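You operate a simulated robot arm through the tools that you are given. There is no shell and no other tool. Be economical: measure what you need, move in short steps, check, and stop when the job is done.

You are at the controls of a simulated two-armed robot. One attempt, no reset.

TASK
Try the lamp of the unit on the blue mat and scan it.
Fine: power on, lamp on, lamp off, then power off; fold the handle down; hold the yellow scanner over the top of the unit and put it back. Set down upright: yellow scanner.

It is judged by the outcome, as a careful person would: the job done as asked, and still so three seconds after it is handed in. It fails if anything else is knocked over, pushed out of place, dropped, spilled or broken. Flat cloth is picked up by pressing the open fingertips on it (5 to 10 N) and closing them slowly along it; thin cloth reads only 2 to 8 mm in the jaws.

THE ROBOT
Two 7-joint arms with fingered hands on one trunk, on a base that drives. Base frame: it is fixed to the floor where the robot stands at the start and does not move with it; the origin is under the middle of the robot, x ahead of it, y to its left, z up. Lengths are in m, angles in degrees, forces in N, time in s.
The left shoulder is at the start at [0.2, 0.135, 0.945], the right one opposite. Payload 4 kg a hand.
The tool frame of a hand sits at the grasp point between the pads (the TCP): z along the fingers, y along the line on which they close. The tips reach 0.025 m beyond it. Largest opening 0.088 m; the body of the gripper starts 0.029 m behind the TCP. The gripper is a hand of 4 fingers: y runs from the thumb to the fingers, the wrist lies at [-0.013, -0.106, -0.174] in the tool frame.
Orientation is that of the tool frame in the base frame, as a unit quaternion [x, y, z, w]. With the fingers straight down and the wrist toward the robot, the tool's x, y and z point along [0, 1, 0], [1, 0, 0] and [0, 0, -1] of the base frame.

THE INTERFACE
- The arms move only by the tool play_rows. It takes "left_motion", "right_motion" or both (then of equal length, played together; a hand with none holds still); each is a list of rows, each a list of 2 entries, a list of its own where there are three numbers: the shift along the tool's x, y, z in m, then the turn, a rotation vector about the tool's x, y, z in degrees. In form: [[[tx, ty, tz], [rx, ry, rz]], ...]. A call has 1 to 8 rows; each row shifts and turns the commanded pose from where the row before left it, along the tool's axes as they then stand. Rows are played at 5 a second. More than 0.05 m and 8.6 degrees between two rows, and nothing of the call is played. Where a pose cannot be reached the arm comes as near as it can. A force on the tool above 90 N (or 10 N above the force at the start of the call, whichever is more), or a blocked arm, ends the call early, and 0.2 s more pass. In this call time passes only in rows, and 0.2 s behind the last. The reply holds the time, the measured pose of the TCP, the force on the tool along the base axes, the opening and the grip force, in the units named above and with some noise, with the torque about the TCP (base axes, N m) and any sound that the robot's microphone picked up.
- Cameras (640 x 400 px; columns grow to the right, rows downward): "scene" is now at [0.1414, -0.0053, 1.5401]; the picture's right is [-0.15, -0.99, 0.00], its down [-0.74, 0.11, -0.66] and it looks along [0.65, -0.10, -0.75] (base axes); focal length 264 px, centre (320, 200). "left" rides on the left gripper at [-0.064, -0.083, -0.098] in its tool frame; the picture's right is [-0.62, -0.37, 0.69], its down [0.71, -0.63, 0.30] and it looks along [0.32, 0.68, 0.65] (tool axes); focal length 265 px, centre (320, 200). "right" rides on the right gripper at [0.064, -0.083, -0.098] in its tool frame; the picture's right is [-0.62, 0.37, -0.69], its down [-0.71, -0.63, 0.30] and it looks along [-0.32, 0.68, 0.65] (tool axes); focal length 265 px, centre (320, 200). There is no depth. A picture from a camera that has moved, and an enlarged one, comes with that camera's place and axes in the base frame and with its lens. The place of the scene camera against the robot may be out by one fixed shift of up to 0.012 m in any direction.
- camera(camera): a new picture of that camera. The clock stands still meanwhile.
- raise_lower(by): slides the trunk up (or, below 0, down) by that many m; the arms and the scene camera ride with it, the base frame stays. It gives what a move gives, with no picture.
- base_move(legs): drives the robot by 1 to 6 legs, each [ahead, left, turn to the left] in m, m and degrees, along the robot's own axes; the way and the turn of a leg run together, so that a leg with both is an arc; at most 1.5 m and 180 degrees a leg. The arms and the cameras ride along, it lands a little off, and it stops where it bumps. It gives what a move gives.
- finger_targets(index, middle, ring, thumb_bend, thumb_turn, hand): sets how far each is bent, from 0 (flat) to 1 (curled in); at 0.3 the hand is open as for a grip, at 0.7 the pads meet at the TCP. One left out holds its place. A second passes; each finger stops where it meets its share of the squeeze, and holds until it gets a number again. It is the only way to open and close the hand. It gives what a move gives, with no picture; readings hold the bend of each and the force on the fingers (four entries, about 0 where the hand has none), thumb and palm. thumb_turn goes from beside the hand (0) to across from the fingers (1), as for a grip.
- turn_head(pan, tilt): turns the head with the scene camera to pan (to the left, within 97 degrees either way) and tilt (down, from -29 to 69), counted from straight ahead of the robot. It gives what a move gives.
- inspect(camera, box): a new picture of the part [left, top, right, bottom] of that camera's present view, enlarged. The clock stands still meanwhile.
- close_job(): hands the job in; it is judged then, once.

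Go step by step. Nothing tells you exact positions but the pictures and the camera data: compare them with the known pose of the tool, close in by small moves and look again before you grip or let go. The budget is 120 turns and 92 pictures, counting those below and the enlarged ones. Unless the task says otherwise, let go and move clear before handing in, and close with one line.

The tools are called after "Call:" as name(argument=value, ...) on one line, values as JSON. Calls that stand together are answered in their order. play_rows: Moves the arms, as the interface text tells. Its arguments: {"type":"object","properties":{"left_motion":{"type":"array","items":{"type":"array"}},"right_motion":{"type":"array","items":{"type":"array"}}},"required":[]} The other tools are called the same way: raise_lower (by) slides the trunk up or down; finger_targets (index, middle, ring, thumb_bend, thumb_turn, hand) moves the fingers one by one; base_move (legs) drives the base; turn_head (pan, tilt) turns the head that bears the scene camera; camera (camera) takes a picture; inspect (camera, box) takes an enlarged picture of a part of a camera's view; close_job () hands the job in.

At the start:

```text
time: 0.0
left_position: [0.5875, 0.1515, 1.2716]
left_orientation: [0.707, 0.707, 0.001, 0.0]
left_contact_force: [0.5, 0.1, -0.7]
left_moment: [0.02, 0.01, 0.0]
left_grip_width: 0.0877
left_grip_force: 0.1
left_shape: jaw
left_bend: [0.3, 0.3, 0.3, 0.3, 0.98]
left_finger forces: [0.1, 0.1, 0.0, 0.0, 0.0, 0.0]
right_position: [0.5206, -0.3699, 1.2817]
right_orientation: [0.707, 0.707, -0.001, 0.0]
right_contact_force: [0.2, 0.2, -0.9]
right_moment: [-0.03, -0.01, -0.01]
right_grip_width: 0.0877
right_grip_force: 0.1
right_shape: jaw
right_bend: [0.3, 0.3, 0.3, 0.3, 0.98]
right_finger forces: [0.0, 0.1, 0.0, 0.0, 0.0, 0.1]
trunk travel left (down, up): [-0.55, 0.22]
robot x, y, heading: [-0.0016, 0.0014, -0.1]
head pan, tilt: [-8.7, 48.7]
```

scene: 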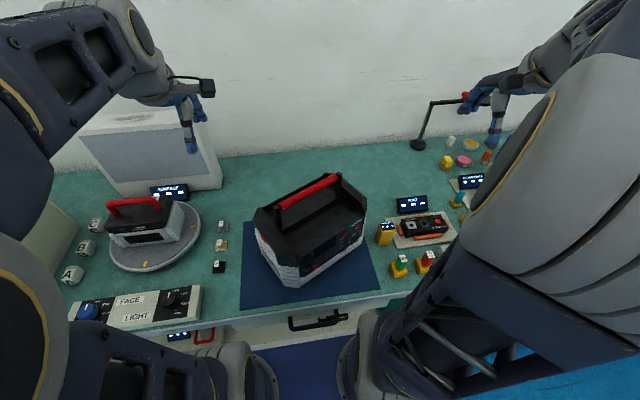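
right: 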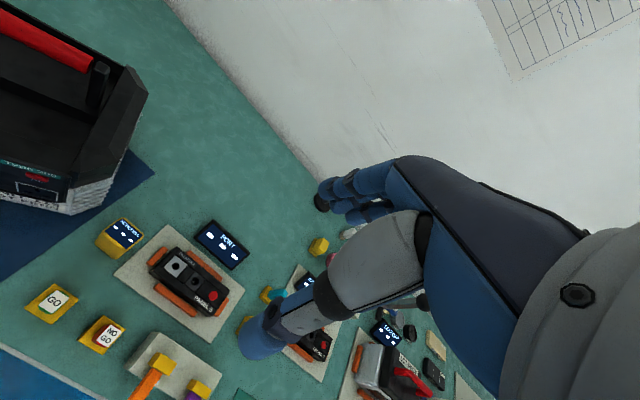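
left: 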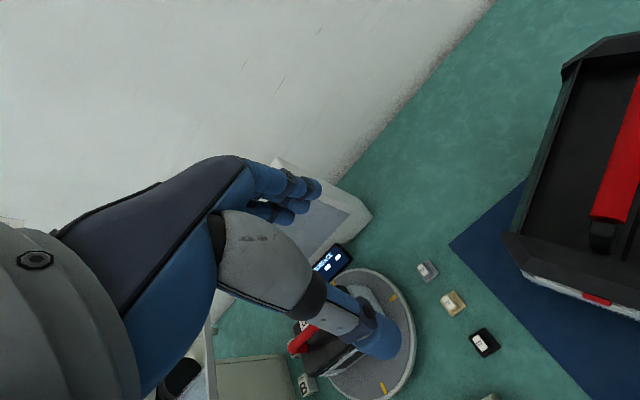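

The big unit with a red handle stands on the blue mat in the middle. A yellow scanner seems to stand to its right. I'll enlarge both.

Call:
inspect(camera="scene", box=[230, 150, 390, 300])

Call:
inspect(camera="scene", box=[360, 130, 520, 290])

Call:
inspect(camera="scene", box=[40, 170, 240, 350])

```text
2.67 times, centred on (310, 225) of scene
camera zoom: at [0.1414, -0.0053, 1.5401], right [-0.15, -0.99, 0.0], down [-0.74, 0.11, -0.66], along [0.65, -0.1, -0.75], focal length 704 px, centre (347, 133)
```

zoom: 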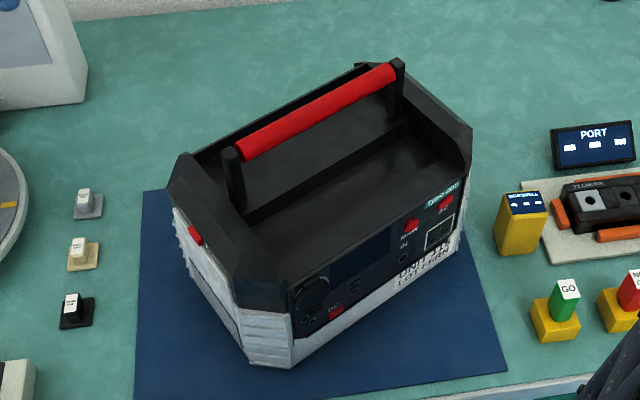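

```text
2.50 times, centred on (440, 210) of scene
camera zoom: at [0.1414, -0.0053, 1.5401], right [-0.15, -0.99, 0.0], down [-0.74, 0.11, -0.66], along [0.65, -0.1, -0.75], focal length 660 px, centre (20, 175)
```

zoom: 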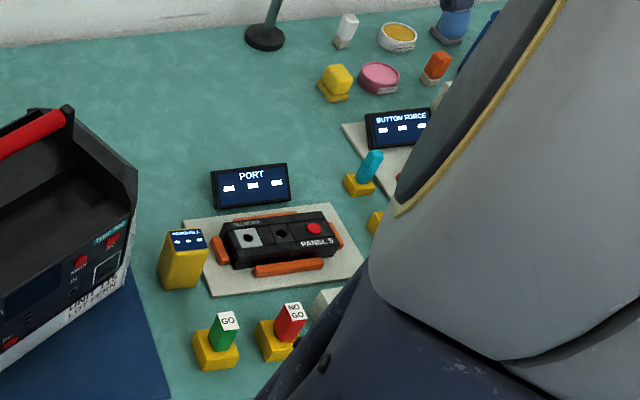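

```text
2.22 times, centred on (140, 260) of scene
camera zoom: at [0.1414, -0.0053, 1.5401], right [-0.15, -0.99, 0.0], down [-0.74, 0.11, -0.66], along [0.65, -0.1, -0.75], focal length 587 px, centre (720, 67)
```

zoom: 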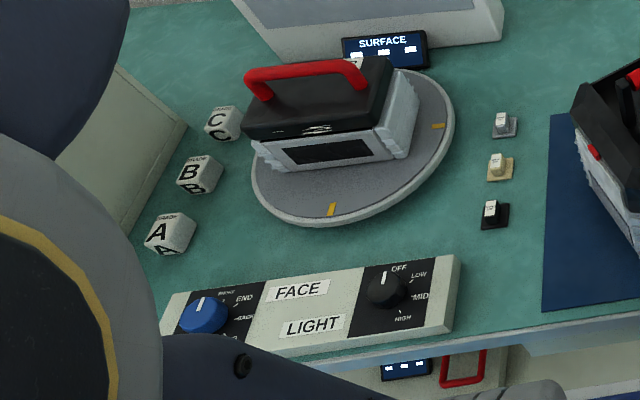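

The unit stands near (0.55, -0.04), turned so its panel faces right and toward me. The scanner top is near (0.573, -0.28, 0.887). I'll turn the right hand to look at the panel.

Call:
play_rows(right_motion=[[[0, -0.04, 0], [0, 0, -8.5]], [[0, -0.04, 0.02], [0, 0, -8.5]], [[0, 0, 0.03], [0, 0, -8.5]], [[0, 0, 0.03], [0, 0, -8.5]], [[0, 0, 0.03], [0, 0, -8.5]], [[0, 0, 0.03], [0, 0, -8.5]], [[0, 0, 0.02], [0, 0, -8.5]]])

Call:
camera(camera="right")

Call:
camera(camera="scene")

```text
time: 1.6
left_position: [0.5868, 0.1519, 1.2718]
left_orientation: [0.707, 0.707, 0.0, 0.0]
left_contact_force: [0.5, -0.4, 0.4]
left_moment: [0.03, 0.01, -0.01]
left_grip_width: 0.0878
left_grip_force: 0.1
left_shape: jaw
left_bend: [0.3, 0.3, 0.3, 0.3, 0.98]
left_finger forces: [0.0, 0.0, 0.0, 0.0, 0.0, 0.1]
right_position: [0.4397, -0.3754, 1.1221]
right_orientation: [0.263, 0.965, 0.0, 0.0]
right_contact_force: [-0.2, -0.3, -0.3]
right_moment: [0.02, -0.02, 0.0]
right_grip_width: 0.0876
right_grip_force: 0.1
right_shape: jaw
right_bend: [0.3, 0.3, 0.3, 0.3, 0.98]
right_finger forces: [0.1, 0.1, 0.0, 0.0, 0.1, 0.0]
trunk travel left (down, up): [-0.55, 0.22]
robot x, y, heading: [-0.0014, 0.0022, -0.0]
head pan, tilt: [-8.7, 48.7]
```

```text
85 pictures are left
camera right: at [0.3419, -0.415, 1.2228], right [0.72, 0.0, 0.69], down [0.3, -0.9, -0.3], along [0.63, 0.43, -0.65], focal length 265 px, centre (320, 200)
```

right: 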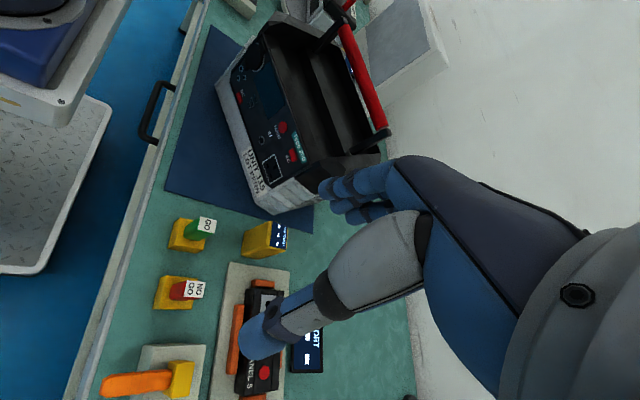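

```text
84 pictures are left
camera scene: at [0.1412, -0.0052, 1.5401], right [-0.15, -0.99, 0.0], down [-0.74, 0.11, -0.66], along [0.65, -0.1, -0.75], focal length 264 px, centre (320, 200)
```

scene: 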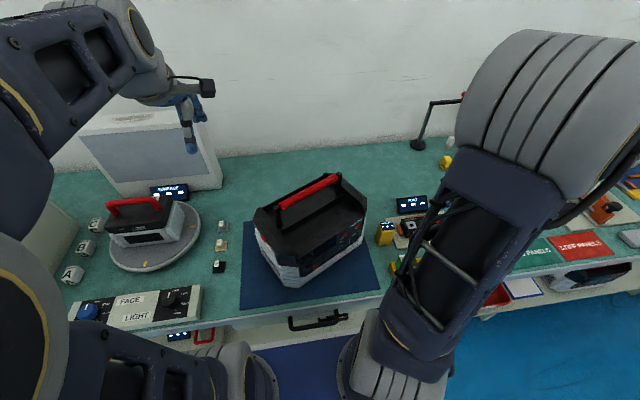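

Call:
inspect(camera="right", box=[205, 20, 365, 220])

Call:
inspect(camera="right", box=[225, 30, 325, 110])

Call:
inspect(camera="right", box=[230, 110, 330, 210])

```text
2.00 times, centred on (285, 120) of right
camera zoom: at [0.3419, -0.415, 1.2228], right [0.72, 0.0, 0.69], down [0.3, -0.9, -0.3], along [0.63, 0.43, -0.65], focal length 531 px, centre (390, 360)
```

zoom: 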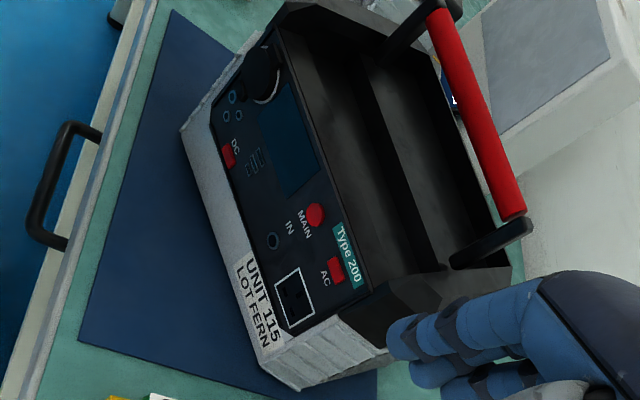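

```text
5.00 times, centred on (275, 70) of right
camera zoom: at [0.3419, -0.415, 1.2228], right [0.72, 0.0, 0.69], down [0.3, -0.9, -0.3], along [0.63, 0.43, -0.65], focal length 1327 px, centre (545, 850)
```

zoom: 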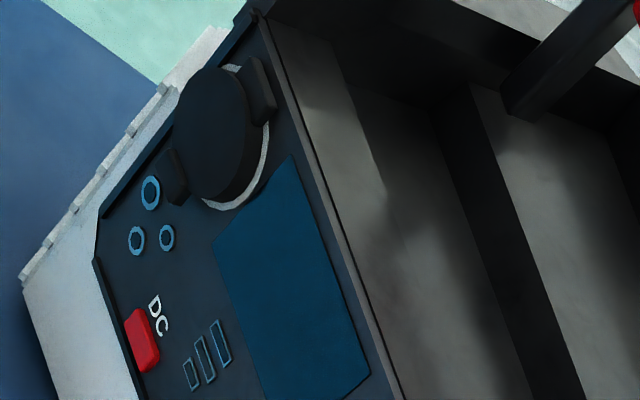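

```text
4.00 times, centred on (280, 160) of right
camera zoom: at [0.3419, -0.415, 1.2228], right [0.72, 0.0, 0.69], down [0.3, -0.9, -0.3], along [0.63, 0.43, -0.65], focal length 1062 px, centre (480, 360)
```

zoom: 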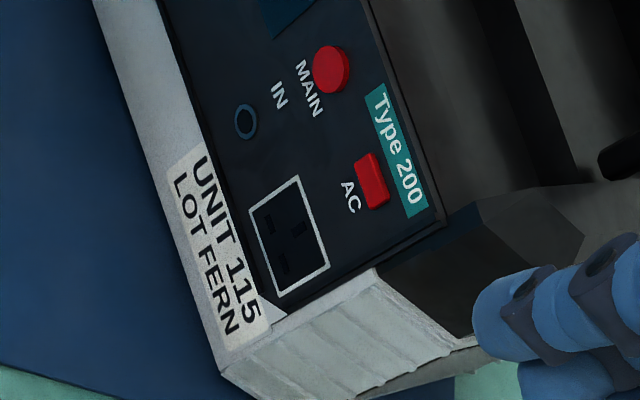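

The panel has MAIN (round), AC and DC buttons. A red part is also on the left end, which may be the lamp. I'll look at that end with the left hand camera.

Call:
play_rows(left_motion=[[[0, -0.04, 0], [0, 0, 8.5]], [[0, -0.04, 0.02], [0, 0, 8.5]], [[0, -0.04, 0.03], [0, 0, 8.5]], [[0, 0, 0.03], [0, 0, 8.5]], [[0, 0, 0.03], [0, 0, 8.5]], [[0, 0, 0.03], [0, 0, 8.5]], [[0, 0, 0.02], [0, 0, 8.5]]])

Call:
camera(camera="left")

Call:
camera(camera="scene")

```text
time: 3.2
left_position: [0.4683, 0.1668, 1.112]
left_orientation: [0.965, 0.262, 0.001, 0.0]
left_contact_force: [-0.5, 0.0, -0.3]
left_moment: [0.0, 0.01, 0.01]
left_grip_width: 0.0875
left_grip_force: 0.0
left_shape: jaw
left_bend: [0.3, 0.3, 0.3, 0.3, 0.98]
left_finger forces: [0.1, 0.0, 0.1, 0.0, 0.0, 0.0]
right_position: [0.4394, -0.375, 1.123]
right_orientation: [0.263, 0.965, 0.0, 0.0]
right_contact_force: [-0.8, -0.3, -0.8]
right_moment: [0.01, -0.03, -0.02]
right_grip_width: 0.0876
right_grip_force: 0.1
right_shape: jaw
right_bend: [0.3, 0.3, 0.3, 0.3, 0.98]
right_finger forces: [0.1, 0.0, 0.0, 0.0, 0.1, 0.0]
trunk travel left (down, up): [-0.55, 0.22]
robot x, y, heading: [0.0008, -0.001, 0.1]
head pan, tilt: [-8.7, 48.7]
```

```text
80 pictures are left
camera left: at [0.3697, 0.2073, 1.2109], right [-0.72, 0.0, -0.69], down [0.3, 0.9, -0.31], along [0.63, -0.43, -0.65], focal length 265 px, centre (320, 200)
```

left: 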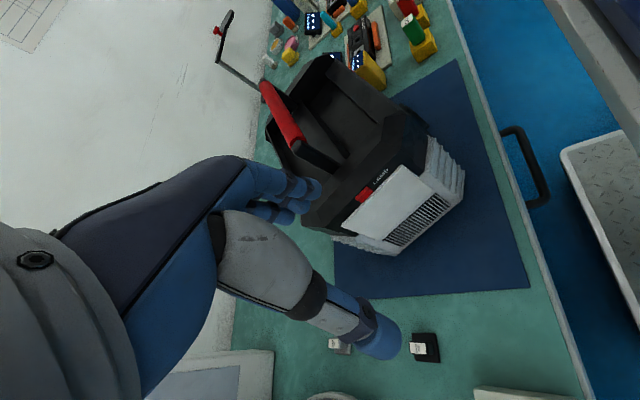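

```text
79 pictures are left
camera scene: at [0.1412, -0.0053, 1.5401], right [-0.15, -0.99, 0.0], down [-0.74, 0.11, -0.66], along [0.65, -0.1, -0.75], focal length 264 px, centre (320, 200)
```

scene: 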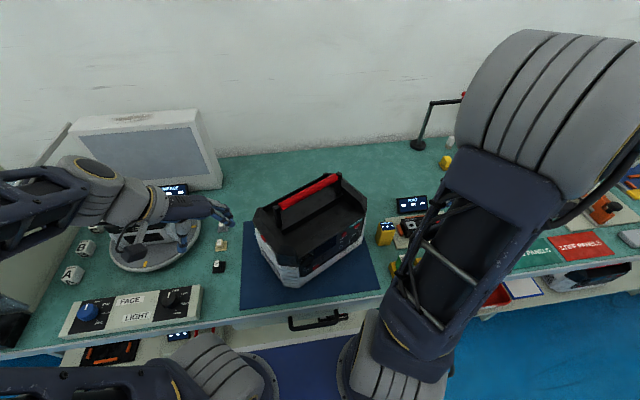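

Call:
inspect(camera="left", box=[320, 140, 480, 260])

Call:
inspect(camera="left", box=[300, 30, 480, 130])

```text
3.33 times, centred on (400, 200) of left
camera zoom: at [0.3697, 0.2073, 1.2109], right [-0.72, 0.0, -0.69], down [0.3, 0.9, -0.31], along [0.63, -0.43, -0.65], focal length 885 px, centre (53, 200)
```

zoom: 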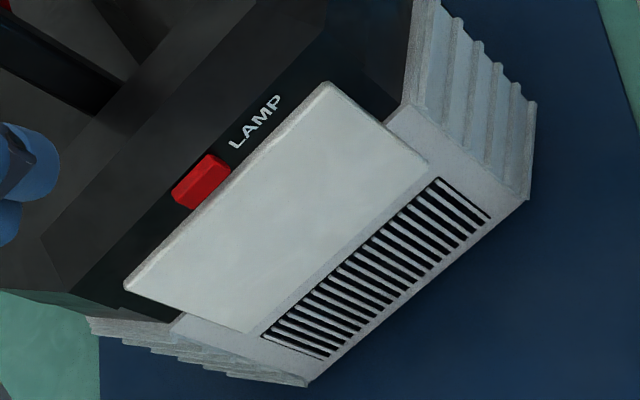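

```text
3.56 times, centred on (390, 80) of left
camera zoom: at [0.3697, 0.2073, 1.2109], right [-0.72, 0.0, -0.69], down [0.3, 0.9, -0.31], along [0.63, -0.43, -0.65], focal length 944 px, centre (71, 627)
```

zoom: 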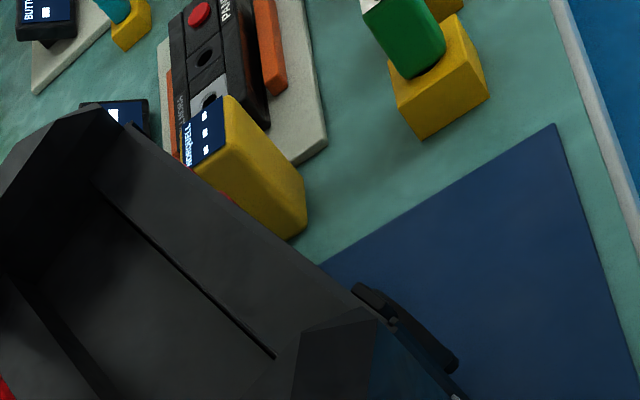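

The LAMP button is on the left end near (0.513, 0.078, 0.99). MAIN is on the front panel near (0.5285, -0.131, 0.941), and the panel faces about (-0.886, -0.463). Pressing with a level finger needs more room, so I'll back the base up.

Call:
base_move(legs=[[-0.3, 0, 0]])

Call:
turn_head(pan=-4, tilt=40)

Call:
finger_targets(hand="right", index=0, middle=1, ring=1, thumb_bend=1)

Call:
camera(camera="scene")

Call:
camera(camera="right")

```text
time: 5.2
left_position: [0.1674, 0.1659, 1.1131]
left_orientation: [0.966, 0.26, 0.001, -0.001]
left_contact_force: [0.6, -0.7, -0.3]
left_moment: [0.03, 0.0, 0.01]
left_grip_width: 0.0878
left_grip_force: 0.0
left_shape: jaw
left_bend: [0.3, 0.3, 0.3, 0.3, 0.98]
left_finger forces: [0.0, 0.0, 0.0, 0.0, 0.0, 0.1]
right_position: [0.1358, -0.3776, 1.1231]
right_orientation: [0.267, 0.964, 0.0, 0.0]
right_contact_force: [0.3, 0.4, -0.7]
right_moment: [0.01, 0.01, 0.0]
right_grip_width: 0.0878
right_grip_force: 0.0
right_shape: jaw
right_bend: [0.3, 0.3, 0.3, 0.3, 0.98]
right_finger forces: [0.1, 0.0, 0.1, 0.0, 0.0, 0.1]
trunk travel left (down, up): [-0.55, 0.22]
robot x, y, heading: [-0.3046, 0.0022, -0.2]
head pan, tilt: [-8.7, 48.7]
```

```text
time: 6.0
left_position: [0.1673, 0.1658, 1.1129]
left_orientation: [0.966, 0.26, 0.0, 0.0]
left_contact_force: [0.7, 0.8, -1.0]
left_moment: [0.0, 0.0, -0.01]
left_grip_width: 0.0879
left_grip_force: 0.1
left_shape: jaw
left_bend: [0.3, 0.3, 0.3, 0.3, 0.98]
left_finger forces: [0.0, 0.0, 0.0, 0.0, 0.0, 0.0]
right_position: [0.1355, -0.378, 1.1237]
right_orientation: [0.267, 0.964, 0.0, 0.0]
right_contact_force: [0.5, 1.0, -0.3]
right_moment: [0.0, 0.02, 0.0]
right_grip_width: 0.0875
right_grip_force: 0.1
right_shape: jaw
right_bend: [0.3, 0.3, 0.3, 0.3, 0.98]
right_finger forces: [0.0, 0.0, 0.0, 0.0, 0.1, 0.0]
trunk travel left (down, up): [-0.55, 0.22]
robot x, y, heading: [-0.2998, 0.0017, -0.4]
head pan, tilt: [-4.0, 40.0]
```

```text
time: 7.0
left_position: [0.1678, 0.1659, 1.1127]
left_orientation: [0.966, 0.26, 0.0, 0.0]
left_contact_force: [0.5, 0.4, -0.5]
left_moment: [-0.05, 0.02, -0.01]
left_grip_width: 0.0876
left_grip_force: 0.0
left_shape: jaw
left_bend: [0.3, 0.3, 0.3, 0.3, 0.98]
left_finger forces: [0.0, 0.1, 0.0, 0.0, 0.0, 0.0]
right_position: [0.1348, -0.3777, 1.1231]
right_orientation: [0.266, 0.964, 0.0, 0.001]
right_contact_force: [-0.3, -1.1, 0.1]
right_moment: [-0.01, -0.02, -0.01]
right_grip_width: 0.036
right_grip_force: 0.1
right_shape: fingers
right_bend: [0.0, 1.0, 1.0, 1.0, 0.98]
right_finger forces: [0.0, 0.0, 0.0, 0.1, 0.0, 0.0]
trunk travel left (down, up): [-0.55, 0.22]
robot x, y, heading: [-0.3047, 0.004, -0.1]
head pan, tilt: [-4.0, 40.0]
```

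```text
76 pictures are left
camera scene: at [-0.1528, 0.0007, 1.5524], right [-0.08, -1.0, 0.0], down [-0.64, 0.05, -0.77], along [0.76, -0.06, -0.64], focal length 264 px, centre (320, 200)
```

scene: 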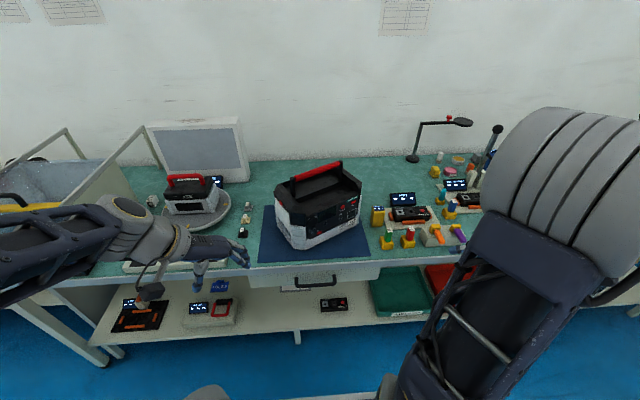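

```text
75 pictures are left
camera right: at [0.0378, -0.4162, 1.2231], right [0.72, 0.0, 0.69], down [0.29, -0.91, -0.3], along [0.63, 0.42, -0.65], focal length 265 px, centre (320, 200)
```

right: 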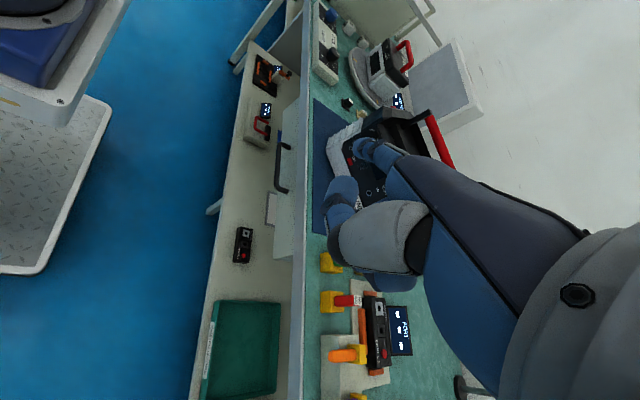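

The backed-up view is clear. I'll shape both hands into pokers, with the middle finger at the TCP and the others curled, then check the shape.

Call:
finger_targets(hand="right", index=1, middle=0.65, ring=1, thumb_bend=1, thumb_turn=0)

Call:
inspect(camera="right", box=[260, 100, 460, 300])

```text
time: 8.0
left_position: [0.1677, 0.1656, 1.1125]
left_orientation: [0.966, 0.258, 0.0, 0.001]
left_contact_force: [-0.5, 0.1, -0.1]
left_moment: [0.04, 0.01, 0.02]
left_grip_width: 0.0877
left_grip_force: 0.1
left_shape: jaw
left_bend: [0.3, 0.3, 0.3, 0.3, 0.98]
left_finger forces: [0.0, 0.0, 0.0, 0.1, 0.0, 0.1]
right_position: [0.1353, -0.3777, 1.1224]
right_orientation: [0.266, 0.964, 0.0, 0.0]
right_contact_force: [-0.3, -0.1, 0.3]
right_moment: [0.02, -0.03, 0.03]
right_grip_width: 0.0355
right_grip_force: 0.1
right_shape: fingers
right_bend: [1.0, 0.65, 1.0, 1.0, 0.0]
right_finger forces: [0.1, 0.0, 0.0, 0.0, 0.0, 0.0]
trunk travel left (down, up): [-0.55, 0.22]
robot x, y, heading: [-0.3026, -0.0016, -0.3]
head pan, tilt: [-4.0, 40.0]
```

```text
2.00 times, centred on (360, 200) of right
camera zoom: at [0.0378, -0.4162, 1.2231], right [0.72, 0.0, 0.69], down [0.29, -0.91, -0.3], along [0.63, 0.42, -0.65], focal length 531 px, centre (240, 200)
```

zoom: 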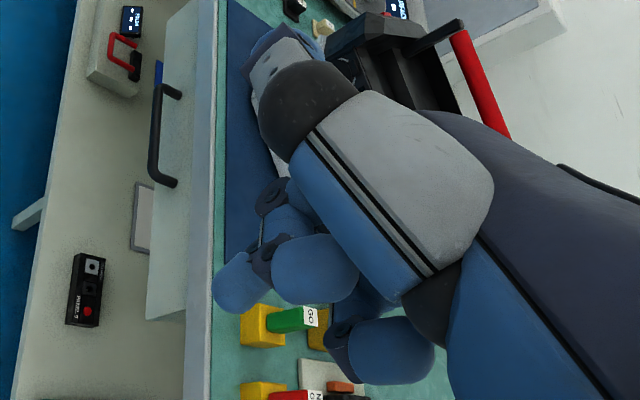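

Call:
finger_targets(hand="right", thumb_bend=0.3, thumb_turn=1)

Call:
finger_targets(hand="right", thumb_bend=0.9)

Call:
inspect(camera="right", box=[260, 100, 460, 300])

```text
time: 8.9
left_position: [0.1667, 0.1666, 1.112]
left_orientation: [0.966, 0.259, 0.001, 0.0]
left_contact_force: [-0.6, 0.2, -0.1]
left_moment: [0.0, 0.04, -0.03]
left_grip_width: 0.0878
left_grip_force: 0.1
left_shape: jaw
left_bend: [0.3, 0.3, 0.3, 0.3, 0.98]
left_finger forces: [0.0, 0.0, 0.0, 0.0, 0.0, 0.0]
right_position: [0.1356, -0.3773, 1.1233]
right_orientation: [0.266, 0.964, 0.0, 0.0]
right_contact_force: [-0.3, 0.2, -0.4]
right_moment: [0.02, 0.02, -0.02]
right_grip_width: 0.0526
right_grip_force: 0.1
right_shape: fingers
right_bend: [1.0, 0.65, 1.0, 0.3, 0.97]
right_finger forces: [0.1, 0.1, 0.1, 0.0, 0.0, 0.0]
trunk travel left (down, up): [-0.55, 0.22]
robot x, y, heading: [-0.3021, -0.0012, -0.7]
head pan, tilt: [-4.0, 40.0]
```

```text
time: 9.9
left_position: [0.1678, 0.1657, 1.1114]
left_orientation: [0.966, 0.26, 0.001, -0.001]
left_contact_force: [-0.2, -0.6, 0.4]
left_moment: [-0.01, -0.01, -0.01]
left_grip_width: 0.0876
left_grip_force: 0.1
left_shape: jaw
left_bend: [0.3, 0.3, 0.3, 0.3, 0.98]
left_finger forces: [0.0, 0.0, 0.1, 0.0, 0.1, 0.1]
right_position: [0.1334, -0.3779, 1.123]
right_orientation: [0.266, 0.964, 0.0, 0.0]
right_contact_force: [0.4, -0.2, -0.5]
right_moment: [-0.01, 0.0, -0.03]
right_grip_width: 0.0283
right_grip_force: 0.1
right_shape: fingers
right_bend: [1.0, 0.65, 1.0, 0.86, 1.0]
right_finger forces: [0.0, 0.1, 0.0, 0.0, 0.1, 0.0]
trunk travel left (down, up): [-0.55, 0.22]
robot x, y, heading: [-0.3039, 0.0009, -0.6]
head pan, tilt: [-4.0, 40.0]
```

```text
2.00 times, centred on (360, 200) of right
camera zoom: at [0.0378, -0.4162, 1.2231], right [0.72, 0.0, 0.69], down [0.29, -0.91, -0.3], along [0.63, 0.42, -0.65], focal length 531 px, centre (240, 200)
```

zoom: 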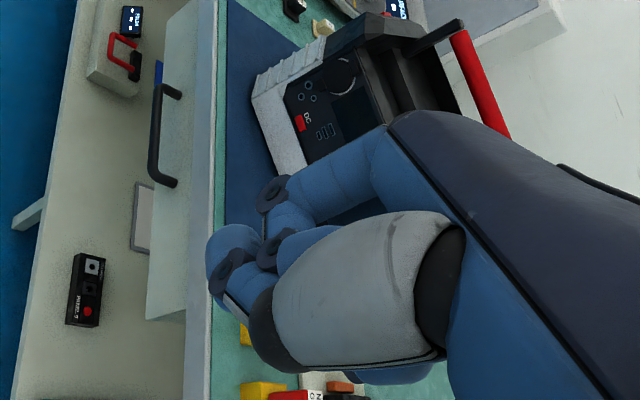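

The hand axis is tilted against the tool, so a pitched hand with a nearly straight middle finger makes a good poker. I'll shape both hands that way and start orienting them.

Call:
finger_targets(hand="right", index=1, middle=0.3, ring=1, thumb_bend=1)

Call:
finger_targets(hand="left", index=1, middle=0.3, ring=1, thumb_bend=1)

Call:
play_rows(right_motion=[[[0, 0, 0], [0, 0, 7.85]], [[0, 0, 0], [0, 0, 7.85]], [[0, 0, 0], [0, 0, 7.85]], [[0, 0, 0], [0, 0, 7.85]], [[0, 0, 0], [-7.5, 0, 0]], [[0, 0, 0], [-7.5, 0, 0]], [[0, 0, 0], [-7.5, 0, 0]], [[0, 0, 0], [-7.5, 0, 0]]], left_motion=[[[0, 0, 0], [-7.5, 0, 0]], [[0, 0, 0], [-7.5, 0, 0]], [[0, 0, 0], [-7.5, 0, 0]], [[0, 0, 0], [-7.5, 0, 0]], [[0, 0, 0], [-7.5, 0, 0]], [[0, 0, 0], [-7.5, 0, 0]], [[0, 0, 0], [0, 0, 0]], [[0, 0, 0], [0, 0, 0]]])

Call:
play_rows(right_motion=[[[0, 0, 0], [-7.5, 0, 0]], [[0, 0, 0], [-7.5, 0, 0]]])

Call:
camera(camera="scene")

Call:
camera(camera="right")

```text
time: 10.9
left_position: [0.1676, 0.1656, 1.113]
left_orientation: [0.966, 0.26, 0.0, 0.001]
left_contact_force: [-0.4, 0.1, 0.4]
left_moment: [-0.03, -0.02, 0.04]
left_grip_width: 0.0877
left_grip_force: 0.3
left_shape: jaw
left_bend: [0.3, 0.3, 0.3, 0.3, 0.98]
left_finger forces: [0.0, 0.0, 0.1, 0.0, 0.1, 0.0]
right_position: [0.1347, -0.3783, 1.1221]
right_orientation: [0.266, 0.964, 0.0, 0.0]
right_contact_force: [0.5, 0.7, 0.3]
right_moment: [-0.01, -0.01, 0.0]
right_grip_width: 0.0247
right_grip_force: 0.0
right_shape: fingers
right_bend: [1.0, 0.3, 1.0, 0.92, 1.0]
right_finger forces: [0.1, 0.0, 0.0, 0.1, 0.1, 0.0]
trunk travel left (down, up): [-0.55, 0.22]
robot x, y, heading: [-0.3023, 0.0035, -0.4]
head pan, tilt: [-4.0, 40.0]
```

```text
time: 11.9
left_position: [0.1672, 0.1663, 1.1121]
left_orientation: [0.966, 0.26, 0.0, 0.0]
left_contact_force: [0.3, -0.4, 0.2]
left_moment: [0.02, 0.03, 0.0]
left_grip_width: 0.0002
left_grip_force: 0.1
left_shape: fingers
left_bend: [0.83, 0.3, 1.0, 0.96, 0.97]
left_finger forces: [0.1, 0.1, 0.1, 0.1, 0.0, 0.0]
right_position: [0.1353, -0.3783, 1.1228]
right_orientation: [0.266, 0.964, 0.0, 0.001]
right_contact_force: [-0.2, 1.1, -0.4]
right_moment: [0.0, -0.04, 0.0]
right_grip_width: 0.0251
right_grip_force: 0.1
right_shape: fingers
right_bend: [1.0, 0.3, 1.0, 0.92, 1.0]
right_finger forces: [0.0, 0.0, 0.0, 0.0, 0.1, 0.0]
trunk travel left (down, up): [-0.55, 0.22]
robot x, y, heading: [-0.3022, 0.001, -0.6]
head pan, tilt: [-4.0, 40.0]
```

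```text
time: 13.8
left_position: [0.1671, 0.1655, 1.1131]
left_orientation: [0.892, 0.24, 0.1, 0.37]
left_contact_force: [0.7, 0.3, 0.2]
left_moment: [-0.02, 0.01, 0.0]
left_grip_width: 0.0
left_grip_force: 0.0
left_shape: fingers
left_bend: [0.91, 0.3, 1.0, 1.0, 0.97]
left_finger forces: [0.0, 0.1, 0.0, 0.1, 0.0, 0.0]
right_position: [0.1352, -0.3773, 1.1242]
right_orientation: [0.5, 0.826, 0.221, 0.136]
right_contact_force: [-0.6, 0.3, 0.0]
right_moment: [0.01, 0.0, 0.01]
right_grip_width: 0.0247
right_grip_force: 0.0
right_shape: fingers
right_bend: [1.0, 0.3, 1.0, 0.92, 1.0]
right_finger forces: [0.1, 0.0, 0.0, 0.1, 0.0, 0.1]
trunk travel left (down, up): [-0.55, 0.22]
robot x, y, heading: [-0.3008, 0.0049, -0.2]
head pan, tilt: [-4.0, 40.0]
```

```text
time: 14.3
left_position: [0.167, 0.165, 1.1144]
left_orientation: [0.892, 0.24, 0.1, 0.369]
left_contact_force: [0.1, -0.4, -0.3]
left_moment: [-0.01, -0.03, -0.01]
left_grip_width: 0.0001
left_grip_force: 0.0
left_shape: fingers
left_bend: [0.91, 0.3, 1.0, 1.0, 0.97]
left_finger forces: [0.1, 0.1, 0.0, 0.1, 0.0, 0.0]
right_position: [0.1342, -0.3767, 1.1223]
right_orientation: [0.478, 0.79, 0.329, 0.199]
right_contact_force: [-0.4, 0.7, -0.9]
right_moment: [-0.02, 0.01, 0.02]
right_grip_width: 0.0245
right_grip_force: 0.0
right_shape: fingers
right_bend: [1.0, 0.3, 1.0, 0.92, 1.0]
right_finger forces: [0.0, 0.0, 0.0, 0.1, 0.1, 0.0]
trunk travel left (down, up): [-0.55, 0.22]
robot x, y, heading: [-0.3012, 0.0011, -0.5]
head pan, tilt: [-4.0, 40.0]
```

```text
72 pictures are left
camera scene: at [-0.1529, 0.0009, 1.5525], right [-0.08, -1.0, 0.0], down [-0.64, 0.05, -0.77], along [0.76, -0.06, -0.64], focal length 264 px, centre (320, 200)
```

scene: 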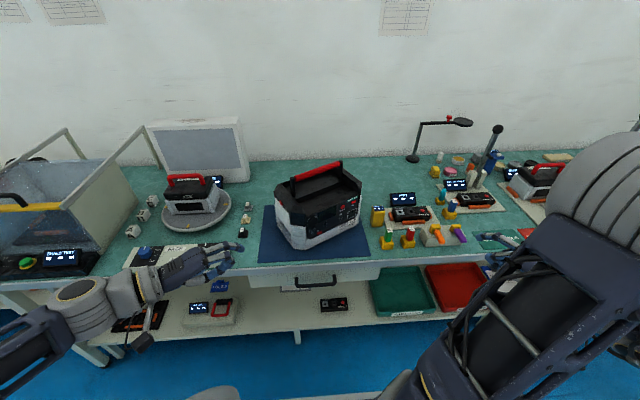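

```text
71 pictures are left
camera right: at [-0.008, -0.3797, 1.1357], right [0.08, -0.66, 0.75], down [0.13, -0.74, -0.66], along [0.99, 0.15, 0.02], focal length 265 px, centre (320, 200)
```

right: 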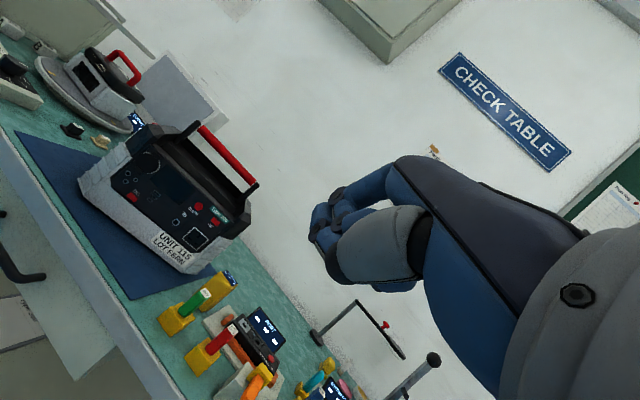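

Call:
inspect(camera="right", box=[280, 140, 440, 300])

Call:
inspect(camera="right", box=[60, 110, 280, 300])

Call:
inspect(camera="scene", box=[150, 220, 270, 300])

```text
2.50 times, centred on (360, 220) of right
camera zoom: at [-0.008, -0.3797, 1.1357], right [0.08, -0.66, 0.75], down [0.13, -0.74, -0.66], along [0.99, 0.15, 0.02], focal length 664 px, centre (220, 150)
```

zoom: 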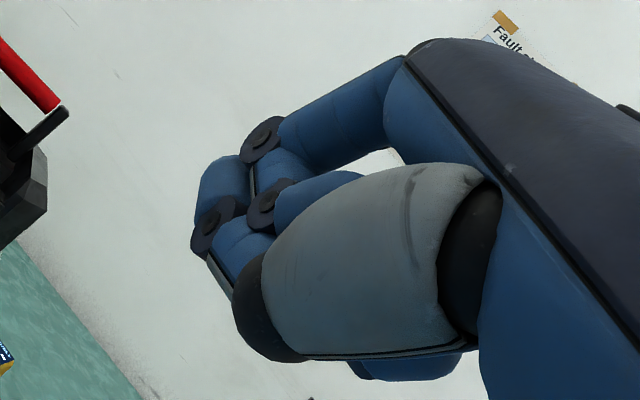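

```text
2.11 times, centred on (170, 205) of right
camera zoom: at [-0.008, -0.3797, 1.1357], right [0.08, -0.66, 0.75], down [0.13, -0.74, -0.66], along [0.99, 0.15, 0.02], focal length 559 px, centre (636, 190)
```

zoom: 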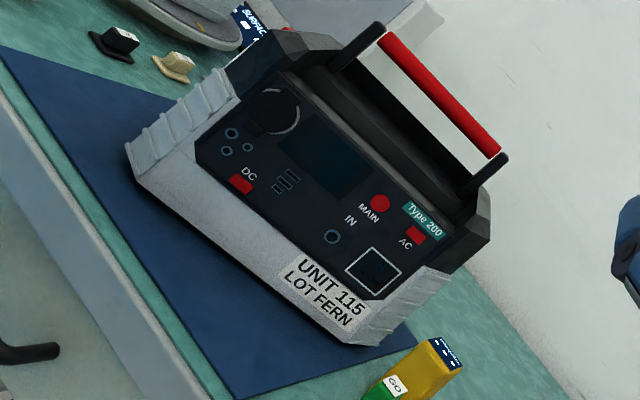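

```text
5.00 times, centred on (210, 260) of scene
camera zoom: at [-0.1529, 0.0009, 1.5525], right [-0.08, -1.0, 0.0], down [-0.64, 0.05, -0.77], along [0.76, -0.06, -0.64], focal length 1320 px, centre (870, -100)
```

zoom: 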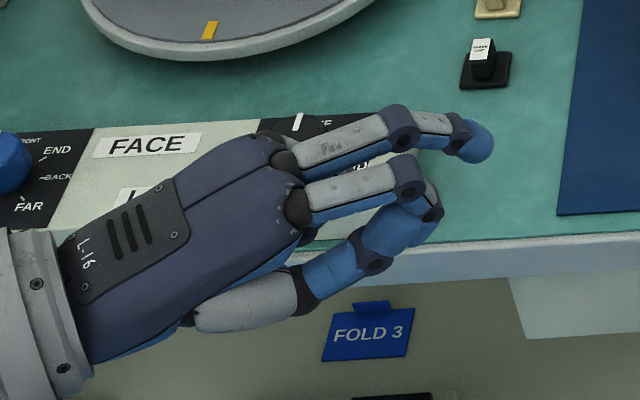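

Call:
finger_targets(hand="right", index=0.25, middle=1, ring=1, thumb_bend=1)

Call:
finger_targets(hand="left", index=0.25, middle=1, ring=1, thumb_bend=1)

Call:
inspect(camera="right", box=[280, 140, 440, 300])

Call:
inspect(camera="scene", box=[150, 220, 270, 300])

Call:
camera(camera="left")

```text
time: 15.3
left_position: [0.1672, 0.1658, 1.1132]
left_orientation: [0.892, 0.24, 0.099, 0.369]
left_contact_force: [0.8, 0.6, -0.6]
left_moment: [-0.03, -0.01, -0.02]
left_grip_width: 0.0
left_grip_force: 0.0
left_shape: fingers
left_bend: [0.91, 0.3, 1.0, 1.0, 0.97]
left_finger forces: [0.1, 0.1, 0.0, 0.0, 0.0, 0.0]
right_position: [0.1346, -0.3772, 1.1231]
right_orientation: [0.479, 0.79, 0.327, 0.199]
right_contact_force: [-0.5, 0.6, -0.6]
right_moment: [-0.02, 0.04, -0.02]
right_grip_width: 0.022
right_grip_force: 0.0
right_shape: fingers
right_bend: [1.0, 1.0, 1.0, 0.91, 1.0]
right_finger forces: [0.0, 0.1, 0.0, 0.0, 0.0, 0.0]
trunk travel left (down, up): [-0.55, 0.22]
robot x, y, heading: [-0.3012, 0.0018, -0.5]
head pan, tilt: [-4.0, 40.0]
```

```text
time: 16.4
left_position: [0.1677, 0.1673, 1.1139]
left_orientation: [0.892, 0.24, 0.099, 0.369]
left_contact_force: [-0.2, 0.7, -0.2]
left_moment: [-0.04, 0.0, -0.01]
left_grip_width: 0.0231
left_grip_force: 0.2
left_shape: fingers
left_bend: [0.25, 1.0, 1.0, 0.99, 0.97]
left_finger forces: [0.0, 0.0, 0.0, 0.1, 0.0, 0.1]
right_position: [0.1359, -0.3763, 1.1232]
right_orientation: [0.478, 0.791, 0.327, 0.198]
right_contact_force: [0.1, 0.9, -0.2]
right_moment: [0.0, -0.01, 0.03]
right_grip_width: 0.0221
right_grip_force: 0.1
right_shape: fingers
right_bend: [1.0, 1.0, 1.0, 0.91, 1.0]
right_finger forces: [0.1, 0.1, 0.1, 0.0, 0.1, 0.1]
trunk travel left (down, up): [-0.55, 0.22]
robot x, y, heading: [-0.3035, 0.0023, -0.4]
head pan, tilt: [-4.0, 40.0]
```

```text
2.50 times, centred on (360, 220) of right
camera zoom: at [-0.0079, -0.3798, 1.1358], right [0.09, -0.66, 0.75], down [0.13, -0.74, -0.66], along [0.99, 0.15, 0.02], focal length 664 px, centre (220, 150)
```

zoom: 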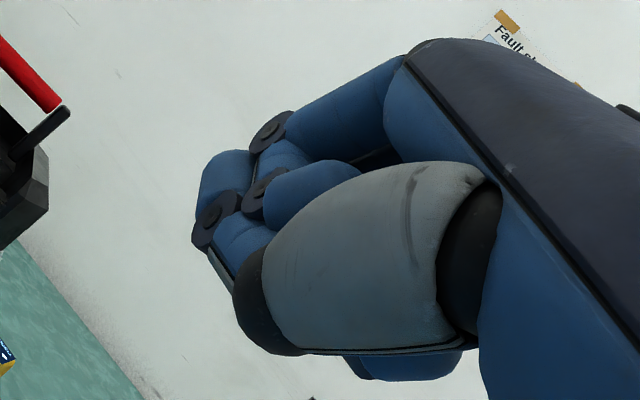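

```text
5.00 times, centred on (210, 260) of scene
camera zoom: at [-0.1528, 0.0007, 1.5524], right [-0.08, -1.0, 0.0], down [-0.64, 0.05, -0.77], along [0.76, -0.06, -0.64], focal length 1320 px, centre (870, -100)
```

zoom: 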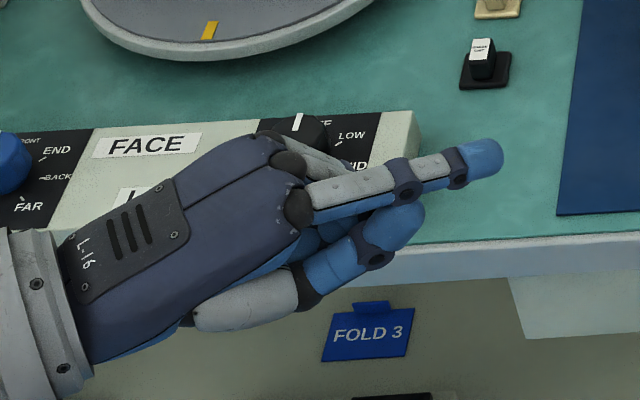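

```text
65 pictures are left
camera left: at [0.0467, 0.2451, 1.1236], right [-0.42, -0.51, -0.75], down [0.5, 0.56, -0.66], along [0.75, -0.66, 0.02], focal length 265 px, centre (320, 200)
```

left: 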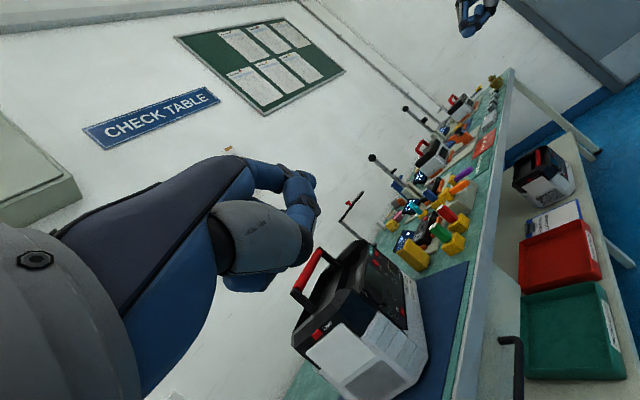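

Call:
finger_targets(hand="right", thumb_bend=0.3)

Call:
finger_targets(hand="right", index=0.25)

Call:
finger_targets(hand="right", thumb_bend=1)

Call:
inspect(camera="right", box=[280, 140, 440, 300])

Call:
inspect(camera="left", box=[200, 130, 360, 300])

```text
time: 17.4
left_position: [0.1667, 0.1657, 1.1135]
left_orientation: [0.892, 0.241, 0.1, 0.37]
left_contact_force: [0.8, 0.6, -0.1]
left_moment: [-0.02, 0.01, 0.01]
left_grip_width: 0.0229
left_grip_force: 0.2
left_shape: fingers
left_bend: [0.25, 1.0, 1.0, 0.99, 0.97]
left_finger forces: [0.1, 0.0, 0.0, 0.0, 0.0, 0.0]
right_position: [0.1352, -0.3771, 1.1239]
right_orientation: [0.478, 0.791, 0.327, 0.198]
right_contact_force: [-0.3, -0.1, 0.3]
right_moment: [0.02, 0.0, -0.02]
right_grip_width: 0.0907
right_grip_force: 0.1
right_shape: fingers
right_bend: [0.25, 1.0, 1.0, 0.3, 0.98]
right_finger forces: [0.1, 0.1, 0.0, 0.1, 0.0, 0.0]
trunk travel left (down, up): [-0.55, 0.22]
robot x, y, heading: [-0.3029, -0.0005, -0.2]
head pan, tilt: [-4.0, 40.0]
```

```text
time: 18.4
left_position: [0.1674, 0.1648, 1.1128]
left_orientation: [0.893, 0.239, 0.099, 0.369]
left_contact_force: [0.7, 0.5, -0.8]
left_moment: [-0.01, -0.02, -0.02]
left_grip_width: 0.0228
left_grip_force: 0.0
left_shape: fingers
left_bend: [0.25, 1.0, 1.0, 0.99, 0.97]
left_finger forces: [0.1, 0.1, 0.1, 0.0, 0.0, 0.0]
right_position: [0.1348, -0.3761, 1.1244]
right_orientation: [0.478, 0.791, 0.327, 0.197]
right_contact_force: [0.6, 0.2, 0.9]
right_moment: [0.0, -0.03, 0.01]
right_grip_width: 0.0905
right_grip_force: 0.1
right_shape: fingers
right_bend: [0.25, 1.0, 1.0, 0.3, 0.98]
right_finger forces: [0.0, 0.0, 0.0, 0.0, 0.0, 0.0]
trunk travel left (down, up): [-0.55, 0.22]
robot x, y, heading: [-0.3033, -0.0044, -0.0]
head pan, tilt: [-4.0, 40.0]
```

```text
time: 19.4
left_position: [0.1678, 0.1661, 1.1137]
left_orientation: [0.892, 0.24, 0.099, 0.369]
left_contact_force: [0.1, -0.5, -0.6]
left_moment: [0.01, 0.02, -0.01]
left_grip_width: 0.0226
left_grip_force: 0.0
left_shape: fingers
left_bend: [0.25, 1.0, 1.0, 0.99, 0.97]
left_finger forces: [0.0, 0.1, 0.0, 0.0, 0.1, 0.0]
right_position: [0.1351, -0.3777, 1.1242]
right_orientation: [0.478, 0.791, 0.327, 0.198]
right_contact_force: [0.4, -0.3, -0.5]
right_moment: [0.02, 0.02, -0.03]
right_grip_width: 0.0224
right_grip_force: 0.0
right_shape: fingers
right_bend: [0.25, 1.0, 1.0, 0.99, 1.0]
right_finger forces: [0.0, 0.1, 0.0, 0.0, 0.0, 0.1]
trunk travel left (down, up): [-0.55, 0.22]
robot x, y, heading: [-0.3008, 0.0008, -0.2]
head pan, tilt: [-4.0, 40.0]
```

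```text
2.50 times, centred on (360, 220) of right
camera zoom: at [-0.0079, -0.3798, 1.1358], right [0.09, -0.66, 0.75], down [0.13, -0.74, -0.66], along [0.99, 0.15, 0.02], focal length 664 px, centre (220, 150)
```

zoom: 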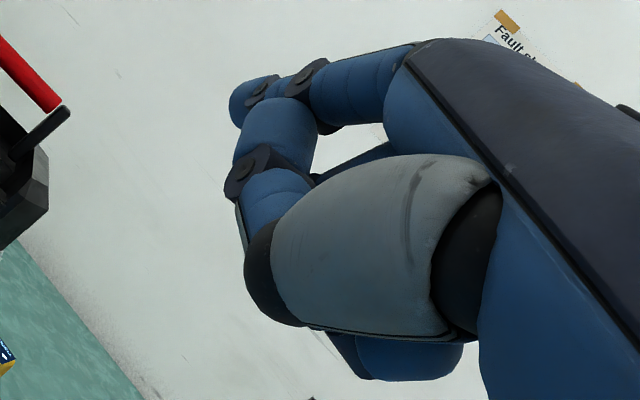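

```text
2.35 times, centred on (280, 215) of left
camera zoom: at [0.0467, 0.2451, 1.1236], right [-0.42, -0.51, -0.75], down [0.5, 0.56, -0.66], along [0.75, -0.66, 0.02], focal length 624 px, centre (414, 165)
```

zoom: 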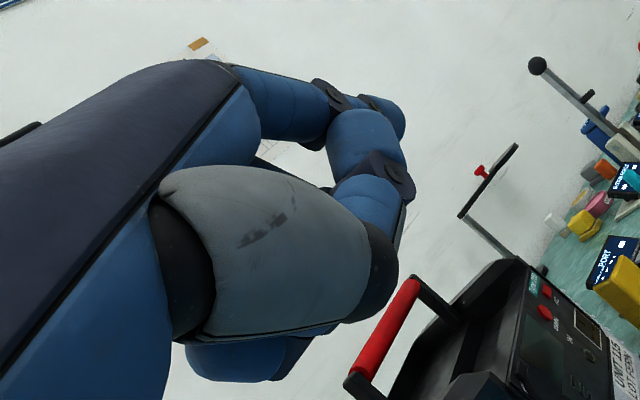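

Both index fingers now point out. I'll bring the right one to about 9 cm before MAIN and the left one to about 9 cm before LAMP.

Call:
play_rows(right_motion=[[[0.0025, 0.011, 0.045], [0, 0, 0]], [[0.0025, 0.011, 0.045], [0, 0, 0]], [[0.0025, 0.011, 0.045], [0, 0, 0]], [[0.0025, 0.011, 0.045], [0, 0, 0]], [[0.0025, 0.011, 0.045], [0, 0, 0]], [[0.0025, 0.011, 0.045], [0, 0, 0]], [[0.0025, 0.011, 0.045], [0, 0, 0]], [[0.0025, 0.011, 0.045], [0, 0, 0]]], left_motion=[[[0.0298, -0.0011, 0.0232], [0, 0, 0]], [[0.0298, -0.0011, 0.0232], [0, 0, 0]], [[0.0298, -0.0011, 0.0232], [0, 0, 0]], [[0.0298, -0.0011, 0.0232], [0, 0, 0]], [[0.0298, -0.0011, 0.0232], [0, 0, 0]], [[0.0298, -0.0011, 0.0232], [0, 0, 0]], [[0.0298, -0.0011, 0.0232], [0, 0, 0]], [[0.0298, -0.0011, 0.0232], [0, 0, 0]]])

Call:
camera(camera="right")

Call:
camera(camera="left")

Call:
camera(camera="scene")

```text
time: 21.1
left_position: [0.4378, 0.1768, 0.9781]
left_orientation: [0.892, 0.239, 0.099, 0.37]
left_contact_force: [-1.2, 0.8, 0.3]
left_moment: [0.01, 0.0, 0.02]
left_grip_width: 0.0229
left_grip_force: 0.2
left_shape: fingers
left_bend: [0.25, 1.0, 1.0, 0.99, 0.97]
left_finger forces: [0.0, 0.0, 0.0, 0.0, 0.0, 0.0]
right_position: [0.4048, -0.2121, 0.9273]
right_orientation: [0.478, 0.791, 0.327, 0.198]
right_contact_force: [-0.1, -0.2, 0.0]
right_moment: [0.01, 0.04, 0.04]
right_grip_width: 0.0228
right_grip_force: 0.0
right_shape: fingers
right_bend: [0.25, 1.0, 1.0, 0.99, 1.0]
right_finger forces: [0.1, 0.1, 0.0, 0.0, 0.0, 0.0]
trunk travel left (down, up): [-0.55, 0.22]
robot x, y, heading: [-0.3022, -0.002, -0.3]
head pan, tilt: [-4.0, 40.0]
```

```text
62 pictures are left
camera right: at [0.2623, -0.2145, 0.94], right [0.08, -0.66, 0.75], down [0.13, -0.74, -0.66], along [0.99, 0.15, 0.02], focal length 265 px, centre (320, 200)
```

right: 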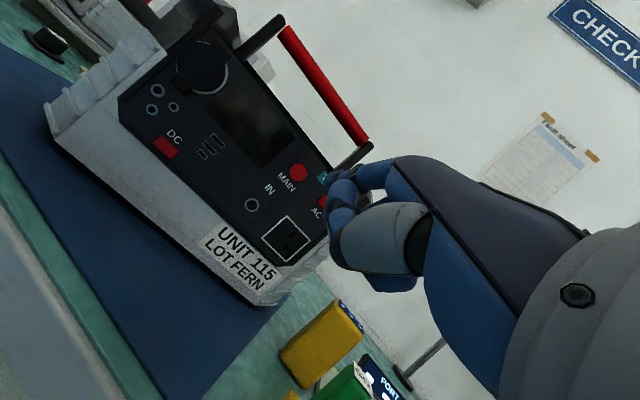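

```text
61 pictures are left
camera left: at [0.3174, 0.2558, 0.9883], right [-0.42, -0.51, -0.75], down [0.5, 0.56, -0.66], along [0.76, -0.66, 0.02], focal length 265 px, centre (320, 200)
```

left: 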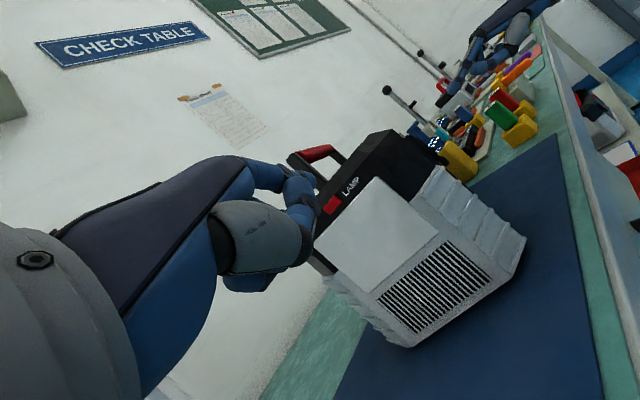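

```text
60 pictures are left
camera scene: at [-0.1534, 0.0007, 1.5525], right [-0.08, -1.0, 0.0], down [-0.64, 0.05, -0.77], along [0.76, -0.06, -0.64], focal length 264 px, centre (320, 200)
```

scene: 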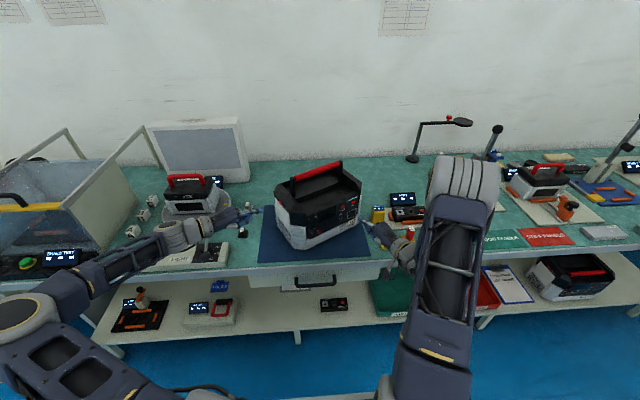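

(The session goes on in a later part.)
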